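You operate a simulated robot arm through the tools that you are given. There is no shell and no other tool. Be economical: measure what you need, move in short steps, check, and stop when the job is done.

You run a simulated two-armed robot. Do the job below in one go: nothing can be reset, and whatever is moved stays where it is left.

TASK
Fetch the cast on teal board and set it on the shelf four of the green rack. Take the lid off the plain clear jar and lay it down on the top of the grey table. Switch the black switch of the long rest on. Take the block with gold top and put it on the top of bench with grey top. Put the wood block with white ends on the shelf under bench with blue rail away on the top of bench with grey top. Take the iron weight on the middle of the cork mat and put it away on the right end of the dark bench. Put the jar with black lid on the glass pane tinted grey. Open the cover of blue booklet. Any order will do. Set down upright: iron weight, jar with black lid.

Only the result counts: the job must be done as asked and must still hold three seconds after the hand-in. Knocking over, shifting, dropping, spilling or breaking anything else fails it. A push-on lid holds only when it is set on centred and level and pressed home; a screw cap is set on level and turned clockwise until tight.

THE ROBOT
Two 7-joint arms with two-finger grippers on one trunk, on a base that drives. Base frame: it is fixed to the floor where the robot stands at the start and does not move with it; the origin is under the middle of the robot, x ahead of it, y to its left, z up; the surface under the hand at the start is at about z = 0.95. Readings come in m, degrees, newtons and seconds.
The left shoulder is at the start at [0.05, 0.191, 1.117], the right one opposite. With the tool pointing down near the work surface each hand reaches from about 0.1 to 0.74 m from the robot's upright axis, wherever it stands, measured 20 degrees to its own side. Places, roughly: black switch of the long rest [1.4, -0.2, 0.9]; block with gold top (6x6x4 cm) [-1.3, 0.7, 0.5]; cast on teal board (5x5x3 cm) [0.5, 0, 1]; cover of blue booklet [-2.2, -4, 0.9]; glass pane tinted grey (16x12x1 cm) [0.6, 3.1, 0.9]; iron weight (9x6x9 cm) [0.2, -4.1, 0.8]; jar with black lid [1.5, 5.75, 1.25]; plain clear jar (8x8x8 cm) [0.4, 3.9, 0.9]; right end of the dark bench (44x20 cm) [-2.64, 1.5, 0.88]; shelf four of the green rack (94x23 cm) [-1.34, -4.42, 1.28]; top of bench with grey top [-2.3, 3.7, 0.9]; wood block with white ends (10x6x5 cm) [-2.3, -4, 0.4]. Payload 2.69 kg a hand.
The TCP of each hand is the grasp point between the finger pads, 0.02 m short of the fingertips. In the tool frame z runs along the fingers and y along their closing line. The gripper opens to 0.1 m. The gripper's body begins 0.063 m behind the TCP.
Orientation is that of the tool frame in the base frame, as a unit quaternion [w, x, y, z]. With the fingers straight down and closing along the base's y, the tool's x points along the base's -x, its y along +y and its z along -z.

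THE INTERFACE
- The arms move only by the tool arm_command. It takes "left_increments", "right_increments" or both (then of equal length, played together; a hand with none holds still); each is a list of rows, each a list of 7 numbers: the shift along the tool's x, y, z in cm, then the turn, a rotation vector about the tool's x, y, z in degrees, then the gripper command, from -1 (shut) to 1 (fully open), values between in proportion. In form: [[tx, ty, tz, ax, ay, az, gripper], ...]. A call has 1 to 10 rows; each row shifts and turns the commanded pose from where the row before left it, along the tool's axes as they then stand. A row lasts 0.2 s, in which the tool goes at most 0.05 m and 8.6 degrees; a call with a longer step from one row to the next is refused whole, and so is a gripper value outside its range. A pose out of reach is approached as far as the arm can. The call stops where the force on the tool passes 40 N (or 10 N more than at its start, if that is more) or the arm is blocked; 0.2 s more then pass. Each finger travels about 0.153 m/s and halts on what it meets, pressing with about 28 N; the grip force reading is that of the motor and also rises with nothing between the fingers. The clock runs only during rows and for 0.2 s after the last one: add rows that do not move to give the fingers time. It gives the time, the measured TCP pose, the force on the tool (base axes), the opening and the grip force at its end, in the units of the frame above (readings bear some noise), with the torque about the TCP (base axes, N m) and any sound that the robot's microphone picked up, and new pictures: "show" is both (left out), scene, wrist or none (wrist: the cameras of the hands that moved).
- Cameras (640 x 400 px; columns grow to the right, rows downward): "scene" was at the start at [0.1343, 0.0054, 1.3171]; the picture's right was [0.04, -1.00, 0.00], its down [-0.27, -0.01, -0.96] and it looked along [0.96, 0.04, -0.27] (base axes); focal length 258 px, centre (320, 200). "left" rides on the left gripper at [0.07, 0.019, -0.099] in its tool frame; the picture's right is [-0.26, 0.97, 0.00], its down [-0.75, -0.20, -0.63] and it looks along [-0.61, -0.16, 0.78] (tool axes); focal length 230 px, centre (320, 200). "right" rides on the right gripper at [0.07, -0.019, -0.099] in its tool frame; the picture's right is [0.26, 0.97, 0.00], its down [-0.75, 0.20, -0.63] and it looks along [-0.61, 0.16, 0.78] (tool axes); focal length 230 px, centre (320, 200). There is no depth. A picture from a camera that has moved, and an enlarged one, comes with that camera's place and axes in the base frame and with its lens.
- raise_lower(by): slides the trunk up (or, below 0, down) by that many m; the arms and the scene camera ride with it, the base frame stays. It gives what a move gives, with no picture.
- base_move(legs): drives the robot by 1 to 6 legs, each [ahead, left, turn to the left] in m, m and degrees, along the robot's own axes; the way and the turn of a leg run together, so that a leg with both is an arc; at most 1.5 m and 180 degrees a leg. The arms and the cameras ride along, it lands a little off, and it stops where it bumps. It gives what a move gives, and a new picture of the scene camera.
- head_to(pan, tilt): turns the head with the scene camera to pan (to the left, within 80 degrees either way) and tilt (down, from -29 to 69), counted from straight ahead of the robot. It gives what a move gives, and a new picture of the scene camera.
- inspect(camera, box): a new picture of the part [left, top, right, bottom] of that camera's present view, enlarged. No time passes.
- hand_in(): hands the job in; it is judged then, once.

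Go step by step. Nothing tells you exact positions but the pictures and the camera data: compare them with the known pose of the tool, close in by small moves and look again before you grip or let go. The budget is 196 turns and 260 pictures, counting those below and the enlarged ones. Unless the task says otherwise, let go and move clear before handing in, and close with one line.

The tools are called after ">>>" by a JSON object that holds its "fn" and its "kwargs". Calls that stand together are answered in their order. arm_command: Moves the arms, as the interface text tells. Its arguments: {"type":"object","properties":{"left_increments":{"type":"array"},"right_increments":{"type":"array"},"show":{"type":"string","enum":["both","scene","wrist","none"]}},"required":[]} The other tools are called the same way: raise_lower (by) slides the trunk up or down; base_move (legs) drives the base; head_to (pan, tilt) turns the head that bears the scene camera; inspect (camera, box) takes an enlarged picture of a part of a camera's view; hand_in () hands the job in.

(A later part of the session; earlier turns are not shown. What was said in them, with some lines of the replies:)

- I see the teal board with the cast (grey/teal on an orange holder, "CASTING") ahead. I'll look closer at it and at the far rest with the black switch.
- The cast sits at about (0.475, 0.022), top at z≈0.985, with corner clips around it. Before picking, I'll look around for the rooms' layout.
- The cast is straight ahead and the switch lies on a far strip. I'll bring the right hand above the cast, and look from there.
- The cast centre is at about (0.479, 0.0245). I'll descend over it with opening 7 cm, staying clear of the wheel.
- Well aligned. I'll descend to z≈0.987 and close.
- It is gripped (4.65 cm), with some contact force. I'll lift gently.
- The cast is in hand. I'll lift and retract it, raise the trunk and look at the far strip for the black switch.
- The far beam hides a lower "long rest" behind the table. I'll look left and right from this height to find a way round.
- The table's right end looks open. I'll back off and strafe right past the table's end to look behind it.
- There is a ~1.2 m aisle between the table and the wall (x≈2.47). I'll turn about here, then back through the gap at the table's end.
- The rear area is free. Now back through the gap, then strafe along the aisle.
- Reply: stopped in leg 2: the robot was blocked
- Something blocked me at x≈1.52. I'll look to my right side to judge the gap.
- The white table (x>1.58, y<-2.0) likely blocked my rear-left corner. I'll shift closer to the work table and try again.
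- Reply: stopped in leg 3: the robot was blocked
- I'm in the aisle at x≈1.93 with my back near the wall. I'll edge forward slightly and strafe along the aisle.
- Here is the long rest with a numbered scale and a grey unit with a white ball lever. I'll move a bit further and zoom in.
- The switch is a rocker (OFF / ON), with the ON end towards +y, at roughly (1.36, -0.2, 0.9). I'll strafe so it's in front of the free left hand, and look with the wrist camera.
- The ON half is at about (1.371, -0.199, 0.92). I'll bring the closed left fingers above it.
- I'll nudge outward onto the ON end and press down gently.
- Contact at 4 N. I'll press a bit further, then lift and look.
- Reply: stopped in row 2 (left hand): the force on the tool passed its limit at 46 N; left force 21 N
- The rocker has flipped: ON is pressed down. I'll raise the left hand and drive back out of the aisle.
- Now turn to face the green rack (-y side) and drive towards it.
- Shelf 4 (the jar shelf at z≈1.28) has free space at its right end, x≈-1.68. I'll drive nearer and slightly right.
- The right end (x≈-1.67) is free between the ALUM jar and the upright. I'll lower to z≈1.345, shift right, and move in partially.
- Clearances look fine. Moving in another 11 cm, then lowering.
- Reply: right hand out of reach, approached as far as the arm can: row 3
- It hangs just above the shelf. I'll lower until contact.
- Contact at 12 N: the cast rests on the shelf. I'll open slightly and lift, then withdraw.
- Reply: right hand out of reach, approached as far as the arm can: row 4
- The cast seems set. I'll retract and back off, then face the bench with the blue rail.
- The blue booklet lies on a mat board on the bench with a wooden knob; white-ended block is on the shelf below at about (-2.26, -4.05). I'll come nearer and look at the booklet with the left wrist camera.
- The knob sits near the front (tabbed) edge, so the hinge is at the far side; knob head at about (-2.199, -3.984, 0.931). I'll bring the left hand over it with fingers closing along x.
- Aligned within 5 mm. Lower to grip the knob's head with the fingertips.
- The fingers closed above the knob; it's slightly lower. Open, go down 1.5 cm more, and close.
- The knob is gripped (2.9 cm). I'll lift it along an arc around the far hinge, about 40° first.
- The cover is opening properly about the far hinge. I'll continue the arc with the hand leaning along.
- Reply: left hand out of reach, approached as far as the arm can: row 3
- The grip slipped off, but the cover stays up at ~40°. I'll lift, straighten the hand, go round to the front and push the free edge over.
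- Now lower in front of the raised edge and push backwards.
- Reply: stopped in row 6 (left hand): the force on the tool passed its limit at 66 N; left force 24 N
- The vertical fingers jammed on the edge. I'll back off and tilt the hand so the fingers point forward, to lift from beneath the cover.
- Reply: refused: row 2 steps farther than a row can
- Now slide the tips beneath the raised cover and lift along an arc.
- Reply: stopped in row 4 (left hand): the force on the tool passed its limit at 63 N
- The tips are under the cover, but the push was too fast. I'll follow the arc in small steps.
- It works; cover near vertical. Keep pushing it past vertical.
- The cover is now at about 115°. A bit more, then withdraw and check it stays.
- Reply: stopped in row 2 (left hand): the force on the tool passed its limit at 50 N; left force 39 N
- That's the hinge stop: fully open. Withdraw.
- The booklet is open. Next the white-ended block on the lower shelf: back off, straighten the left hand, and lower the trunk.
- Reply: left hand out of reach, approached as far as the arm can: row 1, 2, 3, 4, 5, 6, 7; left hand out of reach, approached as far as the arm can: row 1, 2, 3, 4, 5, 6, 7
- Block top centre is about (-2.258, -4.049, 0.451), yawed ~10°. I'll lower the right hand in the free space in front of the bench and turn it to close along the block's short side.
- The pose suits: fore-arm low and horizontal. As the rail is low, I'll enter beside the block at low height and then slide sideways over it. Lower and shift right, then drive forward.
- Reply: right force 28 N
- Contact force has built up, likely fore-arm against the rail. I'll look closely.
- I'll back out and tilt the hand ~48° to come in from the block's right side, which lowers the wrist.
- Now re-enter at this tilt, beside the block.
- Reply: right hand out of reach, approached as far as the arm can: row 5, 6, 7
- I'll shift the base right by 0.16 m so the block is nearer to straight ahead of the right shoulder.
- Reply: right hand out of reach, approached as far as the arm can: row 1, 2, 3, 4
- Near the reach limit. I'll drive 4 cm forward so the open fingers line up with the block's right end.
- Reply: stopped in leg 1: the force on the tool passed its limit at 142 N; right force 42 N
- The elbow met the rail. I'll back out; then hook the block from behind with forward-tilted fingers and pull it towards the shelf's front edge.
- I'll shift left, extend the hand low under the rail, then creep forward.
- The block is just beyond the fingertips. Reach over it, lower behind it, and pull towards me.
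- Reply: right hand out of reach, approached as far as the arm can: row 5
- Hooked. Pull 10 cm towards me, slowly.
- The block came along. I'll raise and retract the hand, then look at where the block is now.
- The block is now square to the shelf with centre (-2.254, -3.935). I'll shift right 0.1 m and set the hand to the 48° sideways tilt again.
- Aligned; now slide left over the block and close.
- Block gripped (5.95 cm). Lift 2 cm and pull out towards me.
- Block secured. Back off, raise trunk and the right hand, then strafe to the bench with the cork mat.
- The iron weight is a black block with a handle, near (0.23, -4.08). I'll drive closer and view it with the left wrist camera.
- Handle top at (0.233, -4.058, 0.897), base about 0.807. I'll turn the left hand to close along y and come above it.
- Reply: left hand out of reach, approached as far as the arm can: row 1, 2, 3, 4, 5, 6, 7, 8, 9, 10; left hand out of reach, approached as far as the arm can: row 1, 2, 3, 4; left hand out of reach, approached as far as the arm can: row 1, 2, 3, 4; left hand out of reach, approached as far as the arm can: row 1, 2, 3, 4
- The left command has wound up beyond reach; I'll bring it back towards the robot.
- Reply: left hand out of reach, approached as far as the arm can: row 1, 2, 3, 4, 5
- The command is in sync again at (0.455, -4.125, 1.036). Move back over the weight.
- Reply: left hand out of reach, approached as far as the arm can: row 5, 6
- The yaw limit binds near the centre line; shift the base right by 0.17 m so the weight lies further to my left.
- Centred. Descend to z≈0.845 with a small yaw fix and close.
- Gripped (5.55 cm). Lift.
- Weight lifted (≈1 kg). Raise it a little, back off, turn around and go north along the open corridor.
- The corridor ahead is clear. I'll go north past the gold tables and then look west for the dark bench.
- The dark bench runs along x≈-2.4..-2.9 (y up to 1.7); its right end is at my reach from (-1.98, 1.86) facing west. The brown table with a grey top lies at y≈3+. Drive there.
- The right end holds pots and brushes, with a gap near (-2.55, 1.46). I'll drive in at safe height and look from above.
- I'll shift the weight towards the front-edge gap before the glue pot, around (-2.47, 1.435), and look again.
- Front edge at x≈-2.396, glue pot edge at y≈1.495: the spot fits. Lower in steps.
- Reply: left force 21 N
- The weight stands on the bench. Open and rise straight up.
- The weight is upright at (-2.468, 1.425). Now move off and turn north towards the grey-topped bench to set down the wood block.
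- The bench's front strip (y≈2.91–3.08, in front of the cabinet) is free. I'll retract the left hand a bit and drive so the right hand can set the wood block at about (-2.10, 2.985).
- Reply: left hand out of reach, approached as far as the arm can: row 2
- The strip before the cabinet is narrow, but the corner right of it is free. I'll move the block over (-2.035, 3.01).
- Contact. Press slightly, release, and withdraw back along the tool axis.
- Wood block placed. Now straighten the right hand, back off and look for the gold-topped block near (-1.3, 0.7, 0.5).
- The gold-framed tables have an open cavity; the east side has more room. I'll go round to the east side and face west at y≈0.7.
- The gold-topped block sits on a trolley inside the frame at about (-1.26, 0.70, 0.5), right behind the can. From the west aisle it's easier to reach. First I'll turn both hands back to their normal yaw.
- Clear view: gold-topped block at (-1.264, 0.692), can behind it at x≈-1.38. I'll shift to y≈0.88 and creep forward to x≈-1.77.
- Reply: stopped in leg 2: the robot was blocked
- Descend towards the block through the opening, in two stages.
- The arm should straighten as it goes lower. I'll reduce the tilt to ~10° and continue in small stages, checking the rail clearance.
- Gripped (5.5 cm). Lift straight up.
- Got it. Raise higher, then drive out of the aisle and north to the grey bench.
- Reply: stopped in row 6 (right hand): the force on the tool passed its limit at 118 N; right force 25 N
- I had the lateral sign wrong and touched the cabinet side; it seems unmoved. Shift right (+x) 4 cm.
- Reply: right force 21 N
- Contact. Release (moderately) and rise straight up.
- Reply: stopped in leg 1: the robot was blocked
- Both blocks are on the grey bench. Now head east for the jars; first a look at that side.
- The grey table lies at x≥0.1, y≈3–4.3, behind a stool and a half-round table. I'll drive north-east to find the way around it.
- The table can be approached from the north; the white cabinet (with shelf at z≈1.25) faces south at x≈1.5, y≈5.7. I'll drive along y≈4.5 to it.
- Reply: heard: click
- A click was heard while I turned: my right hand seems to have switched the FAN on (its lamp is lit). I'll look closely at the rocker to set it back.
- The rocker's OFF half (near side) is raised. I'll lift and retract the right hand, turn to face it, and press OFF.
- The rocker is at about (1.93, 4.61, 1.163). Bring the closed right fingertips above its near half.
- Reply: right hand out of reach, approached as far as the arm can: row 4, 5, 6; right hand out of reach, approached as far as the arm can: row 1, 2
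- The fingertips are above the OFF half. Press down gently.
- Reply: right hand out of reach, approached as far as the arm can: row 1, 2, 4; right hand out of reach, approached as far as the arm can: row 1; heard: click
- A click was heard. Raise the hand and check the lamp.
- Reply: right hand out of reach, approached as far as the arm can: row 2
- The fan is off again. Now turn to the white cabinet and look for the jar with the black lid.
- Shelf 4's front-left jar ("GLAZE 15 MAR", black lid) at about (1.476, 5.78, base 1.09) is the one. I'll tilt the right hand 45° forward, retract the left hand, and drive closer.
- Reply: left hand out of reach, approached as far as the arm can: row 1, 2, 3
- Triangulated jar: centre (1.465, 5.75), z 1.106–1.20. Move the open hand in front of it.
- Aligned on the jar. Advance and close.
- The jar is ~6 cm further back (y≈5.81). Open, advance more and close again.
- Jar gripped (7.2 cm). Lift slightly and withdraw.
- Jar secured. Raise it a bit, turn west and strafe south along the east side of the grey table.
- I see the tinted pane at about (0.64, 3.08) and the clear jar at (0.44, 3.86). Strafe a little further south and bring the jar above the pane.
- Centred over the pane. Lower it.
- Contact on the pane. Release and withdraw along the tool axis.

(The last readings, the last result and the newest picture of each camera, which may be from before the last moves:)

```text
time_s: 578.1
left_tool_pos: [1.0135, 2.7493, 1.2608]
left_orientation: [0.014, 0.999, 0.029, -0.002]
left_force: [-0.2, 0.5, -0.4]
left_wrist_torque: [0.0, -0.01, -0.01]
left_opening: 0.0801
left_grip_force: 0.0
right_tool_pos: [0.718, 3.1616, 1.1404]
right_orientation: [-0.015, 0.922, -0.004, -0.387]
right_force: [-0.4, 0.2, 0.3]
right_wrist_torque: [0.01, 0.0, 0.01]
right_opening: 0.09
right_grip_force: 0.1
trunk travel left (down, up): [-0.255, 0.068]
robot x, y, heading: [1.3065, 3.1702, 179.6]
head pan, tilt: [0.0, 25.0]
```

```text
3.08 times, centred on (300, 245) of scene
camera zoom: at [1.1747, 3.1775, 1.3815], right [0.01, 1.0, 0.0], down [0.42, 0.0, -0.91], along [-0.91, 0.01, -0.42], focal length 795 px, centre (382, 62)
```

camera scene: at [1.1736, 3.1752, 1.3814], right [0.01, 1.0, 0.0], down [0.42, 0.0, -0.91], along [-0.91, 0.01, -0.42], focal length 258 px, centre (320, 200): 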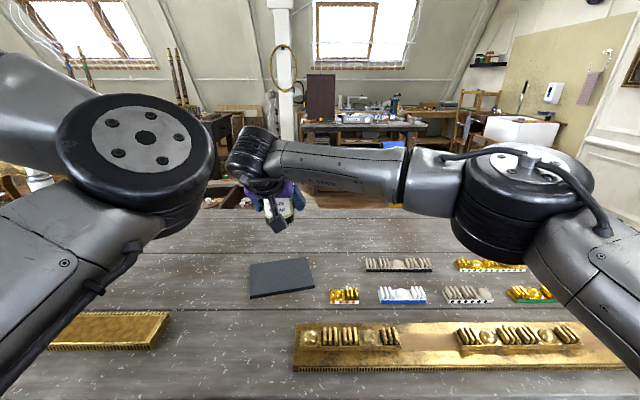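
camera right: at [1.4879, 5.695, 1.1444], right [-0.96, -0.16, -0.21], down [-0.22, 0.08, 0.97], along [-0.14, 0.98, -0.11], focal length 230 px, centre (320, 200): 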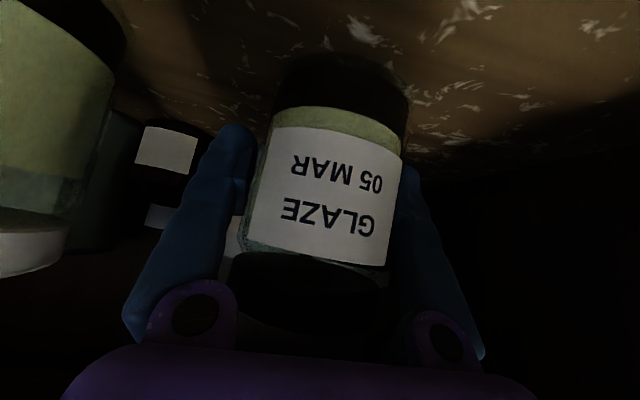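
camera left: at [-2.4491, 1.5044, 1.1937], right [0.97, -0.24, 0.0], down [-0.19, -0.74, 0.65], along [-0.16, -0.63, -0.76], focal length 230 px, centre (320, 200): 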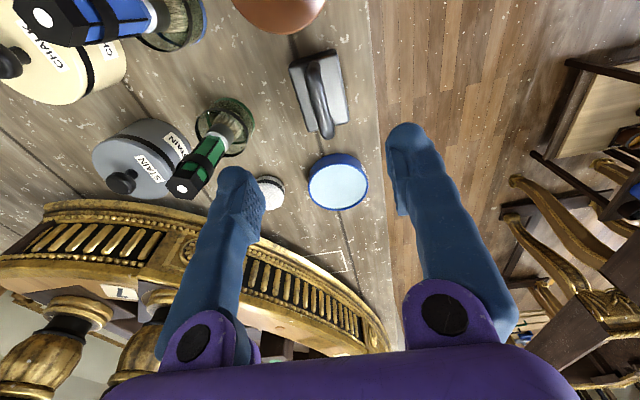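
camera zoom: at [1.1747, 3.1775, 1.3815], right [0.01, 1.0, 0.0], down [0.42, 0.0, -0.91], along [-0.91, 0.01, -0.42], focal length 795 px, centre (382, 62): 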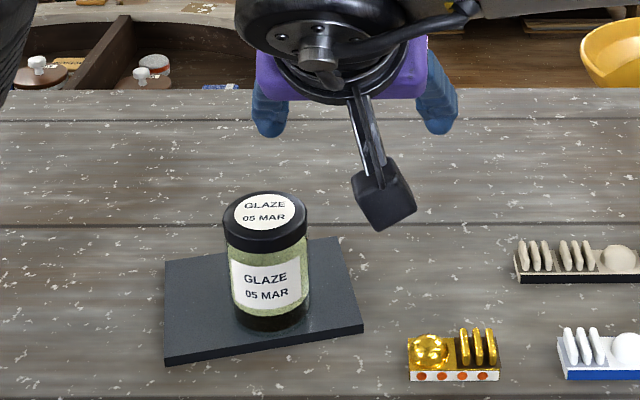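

The jar stands upright on the pane. Now straighten the right hand and drive round to the north side of the grey table for the clear jar's lid.

>>> {"fn": "arm_command", "kwargs": {"right_increments": [[0, 0, -2, 0, 7.5, 0, 0], [0, 0, -2, 0, 7.5, 0, 0], [0, 0, -2, 0, 7.5, 0, 0], [0, 0, -2, 0, 7.5, 0, 0], [0, 0, -2, 0, 7.5, 0, 0], [0, 0, -2, 0, 7.5, 0, 0]], "show": "none"}}

>>> {"fn": "base_move", "kwargs": {"legs": [[0, -0.7, 0], [0, -0.65, 0], [0.72, 0, 0], [0, 0, 90]]}}

```text
time_s: 579.5
left_tool_pos: [1.015, 2.7479, 1.2589]
left_orientation: [0.012, 1.0, 0.029, -0.002]
left_force: [0.4, -0.6, 0.3]
left_wrist_torque: [0.01, 0.02, 0.0]
left_opening: 0.0798
left_grip_force: 0.1
right_tool_pos: [0.7705, 3.1567, 1.2422]
right_orientation: [-0.013, 1.0, -0.009, -0.003]
right_force: [0.4, -0.3, -0.1]
right_wrist_torque: [0.01, -0.04, -0.03]
right_opening: 0.0498
right_grip_force: 0.0
trunk travel left (down, up): [-0.255, 0.068]
robot x, y, heading: [1.3062, 3.1755, 179.7]
head pan, tilt: [0.0, 25.0]
```

```text
time_s: 599.2
left_tool_pos: [1.0223, 4.2487, 1.2582]
left_orientation: [0.011, 0.689, 0.725, 0.007]
left_force: [1.2, 0.8, 0.7]
left_wrist_torque: [0.01, 0.0, 0.0]
left_opening: 0.0799
left_grip_force: 0.0
right_tool_pos: [0.612, 4.0085, 1.2429]
right_orientation: [-0.005, 0.716, 0.698, -0.012]
right_force: [-0.8, -0.4, 0.4]
right_wrist_torque: [0.03, -0.01, 0.0]
right_opening: 0.0499
right_grip_force: 0.2
trunk travel left (down, up): [-0.255, 0.068]
robot x, y, heading: [0.6025, 4.5426, -90.7]
head pan, tilt: [0.0, 25.0]
camera scene: at [0.5983, 4.4123, 1.3815], right [-1.0, 0.01, 0.0], down [0.01, 0.42, -0.91], along [-0.01, -0.91, -0.42], focal length 258 px, centre (320, 200)
```

scene: 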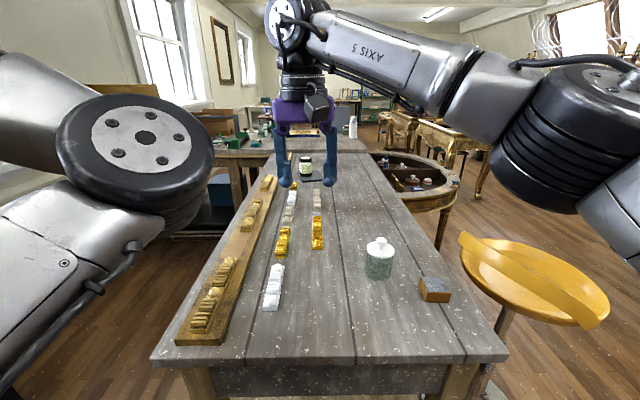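

>>> {"fn": "inspect", "kwargs": {"camera": "scene", "box": [340, 220, 420, 290]}}

```text
5.71 times, centred on (380, 255) of scene
camera zoom: at [0.5983, 4.4123, 1.3815], right [-1.0, 0.01, 0.0], down [0.01, 0.42, -0.91], along [-0.01, -0.91, -0.42], focal length 1476 px, centre (-23, -114)
```

zoom: 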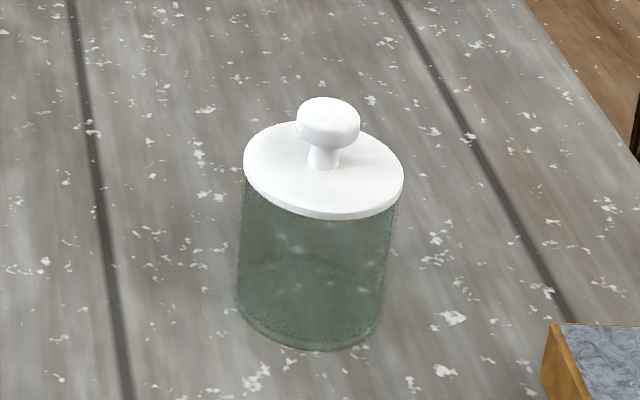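

The lid has a white knob; knob head at about (0.438, 3.865, 1.013). Bring the right hand over it.

>>> {"fn": "arm_command", "kwargs": {"right_increments": [[-2.47, -2.84, 2.38, 0, 0, 0, 0], [-2.47, -2.84, 2.38, 0, 0, 0, 0], [-2.47, -2.84, 2.38, 0, 0, 0, 0], [-2.47, -2.84, 2.38, 0, 0, 0, 0], [-2.47, -2.84, 2.38, 0, 0, 0, 0], [-2.47, -2.84, 2.38, 0, 0, 0, 0]], "show": "wrist"}}

```text
time_s: 600.6
left_tool_pos: [1.0233, 4.248, 1.2577]
left_orientation: [0.009, 0.689, 0.725, 0.008]
left_force: [-0.2, 0.4, 0.3]
left_wrist_torque: [0.0, -0.03, 0.03]
left_opening: 0.0797
left_grip_force: 0.0
right_tool_pos: [0.4344, 3.8626, 1.1055]
right_orientation: [-0.007, 0.715, 0.698, -0.012]
right_force: [-0.1, 0.3, 0.8]
right_wrist_torque: [0.01, -0.03, 0.02]
right_opening: 0.0501
right_grip_force: 0.1
trunk travel left (down, up): [-0.255, 0.068]
robot x, y, heading: [0.6042, 4.5417, -90.9]
head pan, tilt: [0.0, 25.0]
camera right: at [0.4198, 3.9339, 1.2036], right [0.97, 0.23, -0.03], down [0.2, -0.75, 0.63], along [0.13, -0.62, -0.78], focal length 230 px, centre (320, 200)
```

right: 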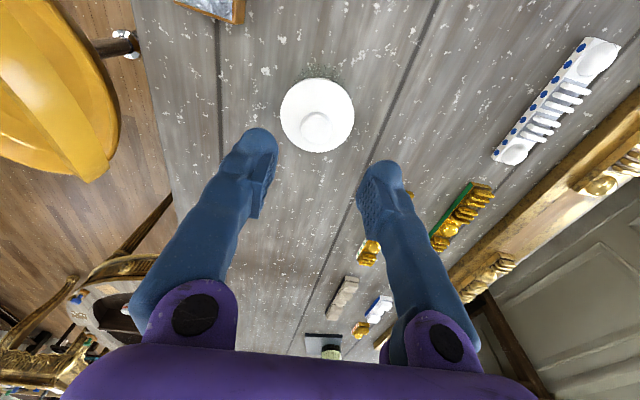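

Centred over the knob. Lower, grip and lift gently.

>>> {"fn": "arm_command", "kwargs": {"right_increments": [[0.1, -0.2, 4, 0, 0, 0, 0], [0, 0, 3, 0, 0, 0, 0], [0, 0, 1.2, 0, 0, 0, 0], [0, 0, 0, 0, 0, 0, -1], [0, 0, 0, 0, 0, 0, -1]], "show": "none"}}

>>> {"fn": "arm_command", "kwargs": {"right_increments": [[0, 0, -0.5, 0, 0, 0, -1], [0, 0, -0.5, 0, 0, 0, -1], [0, 0, -1, 0, 0, 0, -1]], "show": "none"}}

>>> {"fn": "inspect", "kwargs": {"camera": "scene", "box": [340, 200, 420, 290]}}

```text
time_s: 601.8
left_tool_pos: [1.0245, 4.25, 1.26]
left_orientation: [0.01, 0.689, 0.724, 0.006]
left_force: [0.4, -0.4, 0.7]
left_wrist_torque: [0.0, 0.02, 0.01]
left_opening: 0.08
left_grip_force: 0.1
right_tool_pos: [0.4329, 3.8641, 1.0252]
right_orientation: [-0.004, 0.716, 0.698, -0.014]
right_force: [4.3, 0.1, 15.4]
right_wrist_torque: [-0.09, 0.04, 0.05]
right_opening: 0.0
right_grip_force: 28.2
trunk travel left (down, up): [-0.255, 0.068]
robot x, y, heading: [0.5996, 4.5438, -90.8]
head pan, tilt: [0.0, 25.0]
heard: snap
```

```text
time_s: 602.6
left_tool_pos: [1.0235, 4.2481, 1.2593]
left_orientation: [0.01, 0.688, 0.725, 0.007]
left_force: [0.8, -0.4, 0.3]
left_wrist_torque: [0.04, -0.01, -0.01]
left_opening: 0.08
left_grip_force: 0.0
right_tool_pos: [0.4302, 3.8626, 1.0436]
right_orientation: [-0.006, 0.717, 0.697, -0.013]
right_force: [0.4, 0.1, 0.8]
right_wrist_torque: [0.01, 0.02, -0.01]
right_opening: 0.0003
right_grip_force: 27.0
trunk travel left (down, up): [-0.255, 0.068]
robot x, y, heading: [0.5975, 4.5446, -90.9]
head pan, tilt: [0.0, 25.0]
```

```text
4.44 times, centred on (380, 245) of scene
camera zoom: at [0.5982, 4.4122, 1.3814], right [-1.0, 0.01, 0.0], down [0.01, 0.42, -0.91], along [-0.01, -0.91, -0.42], focal length 1148 px, centre (53, 0)
```

zoom: 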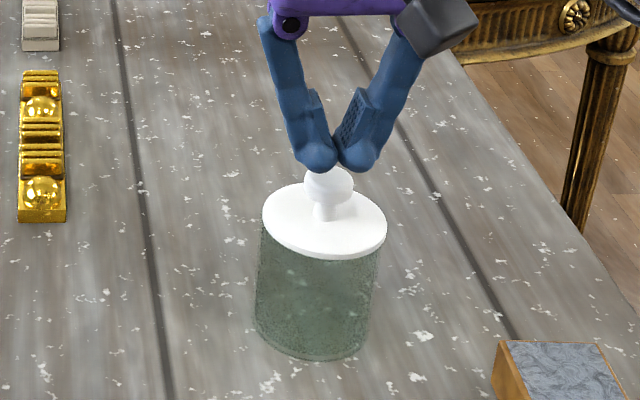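

The lid is a push-on one; the fingers closed just above the knob. Open, shift 1 cm, go lower, and grip.

>>> {"fn": "arm_command", "kwargs": {"right_increments": [[0, 0, -1.5, 0, 0, 0, 0.2], [-0.9, 0, 0, 0, 0, 0, 0.2], [0, 0, 3, 0, 0, 0, 0.2], [0, 0, 2.2, 0, 0, 0, 0.2], [0, 0, 0, 0, 0, 0, -1], [0, 0, 0, 0, 0, 0, -1]], "show": "none"}}

```text
time_s: 604.0
left_tool_pos: [1.0217, 4.249, 1.2593]
left_orientation: [0.01, 0.688, 0.725, 0.007]
left_force: [0.1, -0.2, -0.2]
left_wrist_torque: [0.0, 0.01, -0.02]
left_opening: 0.0798
left_grip_force: 0.1
right_tool_pos: [0.4281, 3.8532, 1.0048]
right_orientation: [-0.005, 0.716, 0.698, -0.013]
right_force: [-0.3, 0.1, 0.2]
right_wrist_torque: [0.01, -0.01, 0.0]
right_opening: 0.0208
right_grip_force: 27.7
trunk travel left (down, up): [-0.255, 0.068]
robot x, y, heading: [0.5982, 4.5404, -90.8]
head pan, tilt: [0.0, 25.0]
```

Knob gripped (2.1 cm). Lift slowly and listen/feel.

>>> {"fn": "arm_command", "kwargs": {"right_increments": [[0, 0, -0.3, 0, 0, 0, -1], [0, 0, -0.4, 0, 0, 0, -1], [0, 0, -0.4, 0, 0, 0, -1], [0, 0, -0.4, 0, 0, 0, -1]], "show": "none"}}

>>> {"fn": "inspect", "kwargs": {"camera": "scene", "box": [340, 200, 420, 290]}}

```text
time_s: 605.0
left_tool_pos: [1.0225, 4.249, 1.2589]
left_orientation: [0.01, 0.689, 0.724, 0.008]
left_force: [-0.3, -0.6, -0.4]
left_wrist_torque: [0.03, 0.02, 0.0]
left_opening: 0.0802
left_grip_force: 0.0
right_tool_pos: [0.43, 3.8544, 1.0219]
right_orientation: [-0.005, 0.716, 0.698, -0.013]
right_force: [0.4, -0.1, 0.0]
right_wrist_torque: [0.04, -0.01, -0.02]
right_opening: 0.0207
right_grip_force: 28.3
trunk travel left (down, up): [-0.255, 0.068]
robot x, y, heading: [0.5983, 4.5419, -90.8]
head pan, tilt: [0.0, 25.0]
```

```text
4.44 times, centred on (380, 245) of scene
camera zoom: at [0.5982, 4.4123, 1.3815], right [-1.0, 0.01, 0.0], down [0.01, 0.42, -0.91], along [-0.01, -0.91, -0.42], focal length 1148 px, centre (53, 0)
```

zoom: 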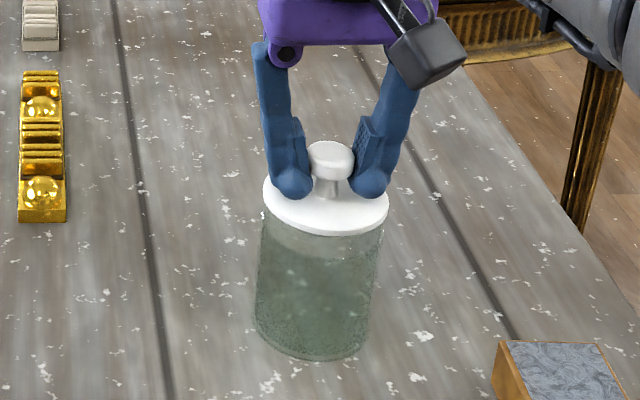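

The lid is off; the jar stayed. Lift clear, move to the free spot at about (0.57, 3.935), and lower.

>>> {"fn": "arm_command", "kwargs": {"right_increments": [[0, 0, -3, 0, 0, 0, -1], [0, 0, -3, 0, 0, 0, -1], [2.1, 3.45, 0, 0, 0, 0, -1], [2.1, 3.45, 0, 0, 0, 0, -1], [2.1, 3.45, 0, 0, 0, 0, -1], [2.1, 3.45, 0, 0, 0, 0, -1], [0, 0, 4, 0, 0, 0, -1], [0, 0, 4, 0, 0, 0, -1], [0, 0, 3, 0, 0, 0, -1]], "show": "none"}}

>>> {"fn": "inspect", "kwargs": {"camera": "scene", "box": [260, 200, 460, 330]}}

```text
time_s: 606.9
left_tool_pos: [1.023, 4.248, 1.2592]
left_orientation: [0.011, 0.689, 0.725, 0.006]
left_force: [0.5, -0.5, -0.3]
left_wrist_torque: [0.05, -0.03, 0.03]
left_opening: 0.08
left_grip_force: 0.1
right_tool_pos: [0.4616, 3.8547, 1.0059]
right_orientation: [-0.001, 0.717, 0.697, -0.015]
right_force: [1.6, 4.2, 12.9]
right_wrist_torque: [0.18, -0.1, -0.02]
right_opening: 0.0186
right_grip_force: 28.7
right hand out of reach, approached as far as the arm can: row 2, 3, 4, 5, 6, 8
trunk travel left (down, up): [-0.255, 0.068]
robot x, y, heading: [0.6014, 4.5431, -90.8]
head pan, tilt: [0.0, 25.0]
stopped in row 9 (right hand): the force on the tool passed its limit at 50 N (the readings are from after the stop); the commanded pose is now the measured one
```

```text
3.08 times, centred on (360, 265) of scene
camera zoom: at [0.5982, 4.4126, 1.3816], right [-1.0, 0.01, 0.0], down [0.01, 0.42, -0.91], along [-0.01, -0.91, -0.42], focal length 795 px, centre (197, 0)
```

zoom: 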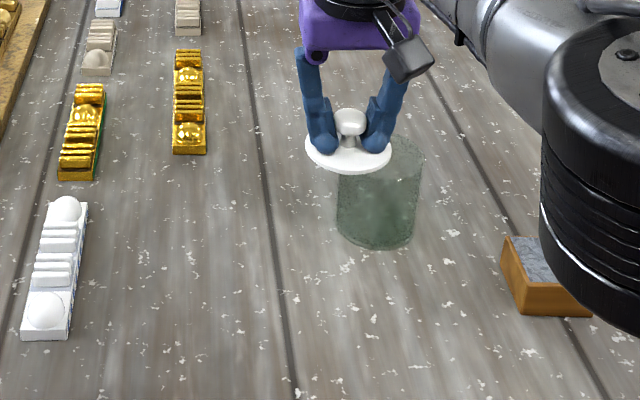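

The arm was at its reach limit, so the lid was pressed on the jar's rim; the jar hasn't moved. Lift 3 cm, come towards me first, then go to the spot.

>>> {"fn": "arm_command", "kwargs": {"right_increments": [[0, 0, -1.5, 0, 0, 0, -1], [0, 0, -1.5, 0, 0, 0, -1], [1.5, 0.5, -0.5, 0, 0, 0, -1], [2.5, 0.5, -0.5, 0, 0, 0, -1], [3, 2, -0.5, 0, 0, 0, -1], [2, 3, 0, 0, 0, 0, -1], [0, 4, 0, 0, 0, 0, -1]], "show": "none"}}

>>> {"fn": "inspect", "kwargs": {"camera": "scene", "box": [260, 200, 460, 330]}}

```text
time_s: 608.5
left_tool_pos: [1.0229, 4.2475, 1.258]
left_orientation: [0.01, 0.689, 0.725, 0.007]
left_force: [0.2, 0.0, 0.2]
left_wrist_torque: [-0.02, 0.0, 0.04]
left_opening: 0.0802
left_grip_force: 0.1
right_tool_pos: [0.5007, 3.8653, 1.0355]
right_orientation: [-0.003, 0.717, 0.697, -0.013]
right_force: [-0.2, -0.2, -1.1]
right_wrist_torque: [0.0, 0.02, -0.02]
right_opening: 0.0184
right_grip_force: 28.4
right hand out of reach, approached as far as the arm can: row 3, 4, 5, 6, 7
trunk travel left (down, up): [-0.255, 0.068]
robot x, y, heading: [0.5981, 4.5442, -91.1]
head pan, tilt: [0.0, 25.0]
```

```text
3.08 times, centred on (360, 265) of scene
camera zoom: at [0.5986, 4.4121, 1.3815], right [-1.0, 0.01, 0.0], down [0.01, 0.42, -0.91], along [-0.01, -0.91, -0.42], focal length 795 px, centre (197, 0)
```

zoom: 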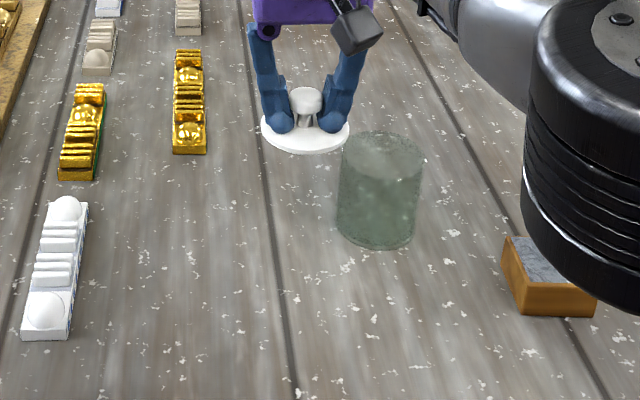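

I'll shift the base 5.5 cm left to carry the lid clear of the jar, then lower it there.

>>> {"fn": "base_move", "kwargs": {"legs": [[0, 0.055, 0]]}}

>>> {"fn": "arm_command", "kwargs": {"right_increments": [[0, 0, 2, 0, 0, 0, -1], [0, 0, 2, 0, 0, 0, -1], [0, 0, 2, 0, 0, 0, -1]], "show": "none"}}

```text
time_s: 609.6
left_tool_pos: [1.0774, 4.2474, 1.259]
left_orientation: [0.011, 0.689, 0.724, 0.007]
left_force: [0.1, 0.6, -0.7]
left_wrist_torque: [0.0, 0.0, 0.01]
left_opening: 0.0802
left_grip_force: 0.1
right_tool_pos: [0.5551, 3.8655, 1.0335]
right_orientation: [-0.002, 0.717, 0.697, -0.013]
right_force: [-0.5, -0.2, 0.0]
right_wrist_torque: [0.0, 0.02, 0.01]
right_opening: 0.0185
right_grip_force: 27.4
trunk travel left (down, up): [-0.255, 0.068]
robot x, y, heading: [0.6553, 4.5423, -90.8]
head pan, tilt: [0.0, 25.0]
camera scene: at [0.6524, 4.4112, 1.3815], right [-1.0, 0.02, 0.0], down [0.01, 0.42, -0.91], along [-0.01, -0.91, -0.42], focal length 258 px, centre (320, 200)
```

scene: 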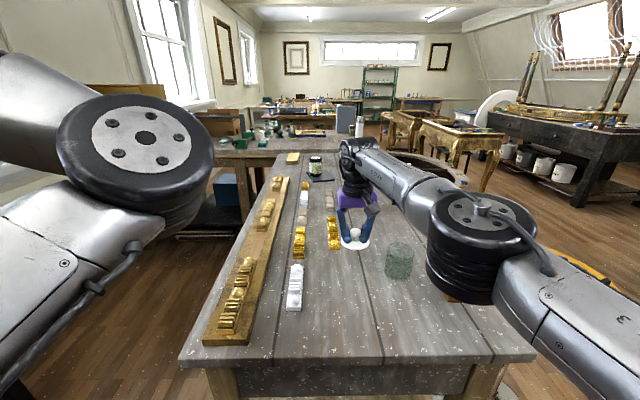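

```text
time_s: 610.4
left_tool_pos: [1.0759, 4.2474, 1.2591]
left_orientation: [0.009, 0.689, 0.724, 0.008]
left_force: [0.0, 1.2, -0.1]
left_wrist_torque: [0.02, 0.0, -0.02]
left_opening: 0.08
left_grip_force: 0.2
right_tool_pos: [0.5535, 3.8634, 0.9734]
right_orientation: [-0.002, 0.717, 0.697, -0.014]
right_force: [-0.8, 0.1, -0.4]
right_wrist_torque: [0.0, -0.03, 0.0]
right_opening: 0.0185
right_grip_force: 28.1
trunk travel left (down, up): [-0.255, 0.068]
robot x, y, heading: [0.6528, 4.5417, -90.9]
head pan, tilt: [0.0, 25.0]
```

>>> {"fn": "arm_command", "kwargs": {"right_increments": [[0, 0, 1.5, 0, 0, 0, -1], [0, 0, 0.7, 0, 0, 0, -1]], "show": "none"}}

>>> {"fn": "arm_command", "kwargs": {"right_increments": [[0, 0, 0.5, 0, 0, 0, -1], [0, 0, 0.4, 0, 0, 0, -1]], "show": "none"}}

```text
time_s: 611.0
left_tool_pos: [1.0747, 4.2478, 1.2589]
left_orientation: [0.01, 0.69, 0.724, 0.007]
left_force: [-0.1, 0.4, 0.7]
left_wrist_torque: [-0.01, 0.0, -0.02]
left_opening: 0.08
left_grip_force: 0.1
right_tool_pos: [0.5519, 3.8631, 0.9522]
right_orientation: [-0.002, 0.717, 0.697, -0.014]
right_force: [-0.1, 0.1, -0.3]
right_wrist_torque: [0.0, 0.02, 0.01]
right_opening: 0.0184
right_grip_force: 27.9
trunk travel left (down, up): [-0.255, 0.068]
robot x, y, heading: [0.651, 4.5384, -90.8]
head pan, tilt: [0.0, 25.0]
```

```text
time_s: 611.6
left_tool_pos: [1.077, 4.2472, 1.2593]
left_orientation: [0.011, 0.689, 0.724, 0.007]
left_force: [0.0, -0.4, -0.3]
left_wrist_torque: [0.0, -0.03, 0.02]
left_opening: 0.08
left_grip_force: 0.2
right_tool_pos: [0.5509, 3.8641, 0.943]
right_orientation: [-0.002, 0.716, 0.698, -0.014]
right_force: [0.2, 0.4, -0.3]
right_wrist_torque: [0.01, 0.01, -0.02]
right_opening: 0.0182
right_grip_force: 27.9
trunk travel left (down, up): [-0.255, 0.068]
robot x, y, heading: [0.653, 4.5411, -91.0]
head pan, tilt: [0.0, 25.0]
```

>>> {"fn": "arm_command", "kwargs": {"right_increments": [[0, 0, 0.4, 0, 0, 0, -1], [0, 0, 0.3, 0, 0, 0, -1]], "show": "none"}}

>>> {"fn": "arm_command", "kwargs": {"right_increments": [[0, 0, 0.3, 0, 0, 0, -1]], "show": "none"}}

>>> {"fn": "arm_command", "kwargs": {"right_increments": [[0, 0, 0.3, 0, 0, 0, -1]], "show": "none"}}

```text
time_s: 612.2
left_tool_pos: [1.0765, 4.2464, 1.2594]
left_orientation: [0.011, 0.69, 0.724, 0.007]
left_force: [-0.1, 1.0, 0.7]
left_wrist_torque: [0.01, 0.0, -0.02]
left_opening: 0.0799
left_grip_force: 0.1
right_tool_pos: [0.5521, 3.8662, 0.9357]
right_orientation: [-0.002, 0.717, 0.697, -0.014]
right_force: [-0.3, 0.1, -0.4]
right_wrist_torque: [-0.01, 0.01, -0.02]
right_opening: 0.0183
right_grip_force: 28.6
trunk travel left (down, up): [-0.255, 0.068]
robot x, y, heading: [0.6518, 4.5407, -90.9]
head pan, tilt: [0.0, 25.0]
```

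```text
time_s: 612.6
left_tool_pos: [1.0755, 4.2477, 1.2589]
left_orientation: [0.01, 0.689, 0.724, 0.007]
left_force: [0.7, -0.3, 0.2]
left_wrist_torque: [0.02, 0.01, 0.0]
left_opening: 0.0799
left_grip_force: 0.0
right_tool_pos: [0.5525, 3.8645, 0.9333]
right_orientation: [-0.002, 0.717, 0.697, -0.014]
right_force: [0.2, 0.2, -0.1]
right_wrist_torque: [-0.02, 0.02, 0.01]
right_opening: 0.0185
right_grip_force: 27.7
trunk travel left (down, up): [-0.255, 0.068]
robot x, y, heading: [0.6549, 4.5397, -91.1]
head pan, tilt: [0.0, 25.0]
```

```text
time_s: 613.0
left_tool_pos: [1.0767, 4.2471, 1.2602]
left_orientation: [0.011, 0.689, 0.724, 0.007]
left_force: [0.0, -0.1, -0.8]
left_wrist_torque: [0.03, 0.01, 0.01]
left_opening: 0.0801
left_grip_force: 0.0
right_tool_pos: [0.5517, 3.8661, 0.9315]
right_orientation: [-0.002, 0.716, 0.698, -0.015]
right_force: [0.1, -0.5, 3.5]
right_wrist_torque: [0.0, -0.13, -0.02]
right_opening: 0.0182
right_grip_force: 28.2
right hand out of reach, approached as far as the arm can: row 1
trunk travel left (down, up): [-0.255, 0.068]
robot x, y, heading: [0.6501, 4.5406, -90.8]
head pan, tilt: [0.0, 25.0]
```

Contact (≈3.5 N). One hair lower, then open gently and rise; check the result.

>>> {"fn": "arm_command", "kwargs": {"right_increments": [[0, 0, 0.1, 0, 0, 0, -1], [0, 0, 0, 0, 0, 0, -0.2], [0, 0, 0, 0, 0, 0, 0.1], [0, 0, 0, 0, 0, 0, 0.1], [0, 0, -3, 0, 0, 0, 0.1], [0, 0, -4, 0, 0, 0, 0.1], [0, 0, -4, 0, 0, 0, 0.1]], "show": "none"}}

>>> {"fn": "inspect", "kwargs": {"camera": "scene", "box": [280, 200, 440, 300]}}

```text
time_s: 614.6
left_tool_pos: [1.0765, 4.247, 1.2589]
left_orientation: [0.011, 0.689, 0.724, 0.008]
left_force: [0.5, -0.2, -0.2]
left_wrist_torque: [0.02, -0.01, 0.01]
left_opening: 0.0799
left_grip_force: 0.1
right_tool_pos: [0.5533, 3.8673, 1.0381]
right_orientation: [-0.002, 0.716, 0.698, -0.013]
right_force: [0.0, 1.2, 0.0]
right_wrist_torque: [-0.02, -0.02, 0.01]
right_opening: 0.0553
right_grip_force: 0.1
trunk travel left (down, up): [-0.255, 0.068]
robot x, y, heading: [0.6569, 4.5399, -90.8]
head pan, tilt: [0.0, 25.0]
```

```text
4.00 times, centred on (360, 250) of scene
camera zoom: at [0.6524, 4.4118, 1.3814], right [-1.0, 0.02, 0.0], down [0.01, 0.42, -0.91], along [-0.01, -0.91, -0.42], focal length 1034 px, centre (160, 0)
```

zoom: 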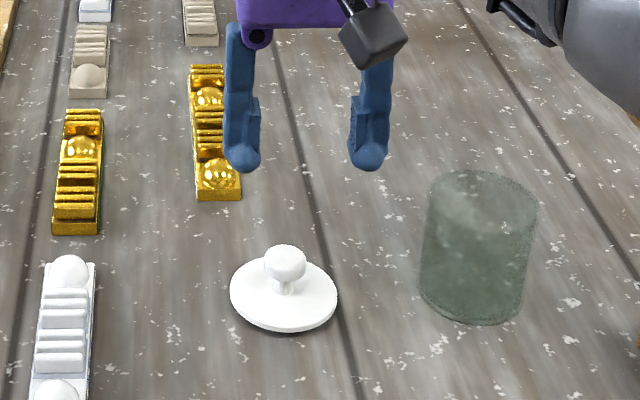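

The lid lies flat on the grey table and the jar stands. I'll back clear and hand in.

>>> {"fn": "base_move", "kwargs": {"legs": [[-0.15, 0, 0]]}}

>>> {"fn": "hand_in", "kwargs": {}}

```text
time_s: 616.0
left_tool_pos: [1.0775, 4.3947, 1.2585]
left_orientation: [0.01, 0.69, 0.724, 0.007]
left_force: [0.0, 0.5, 0.8]
left_wrist_torque: [-0.01, -0.01, 0.03]
left_opening: 0.0799
left_grip_force: 0.0
right_tool_pos: [0.5535, 4.0168, 1.0377]
right_orientation: [-0.001, 0.718, 0.696, -0.016]
right_force: [0.0, -0.4, 0.2]
right_wrist_torque: [-0.04, 0.01, 0.0]
right_opening: 0.055
right_grip_force: 0.1
trunk travel left (down, up): [-0.255, 0.068]
robot x, y, heading: [0.6557, 4.6917, -91.1]
head pan, tilt: [0.0, 25.0]
camera scene: at [0.6542, 4.5611, 1.3815], right [-1.0, 0.02, 0.0], down [0.01, 0.42, -0.91], along [-0.02, -0.91, -0.42], focal length 258 px, centre (320, 200)
```

scene: 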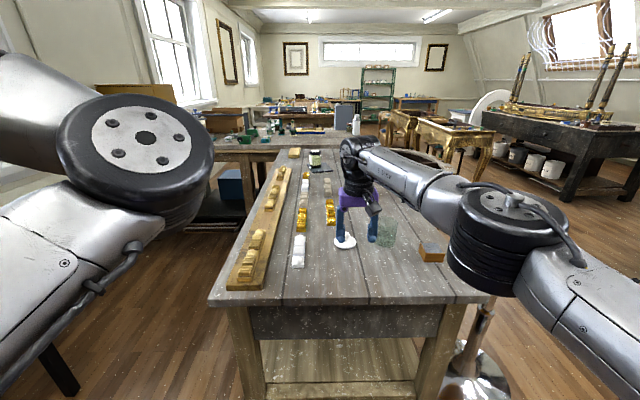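

```text
The job is handed in.
```

All eight items are done and the job is handed in, but on the way my right hand switched the spray-table fan on (I switched it back off) and I bumped the drawer cabinet on the grey bench, which did not appear to move.
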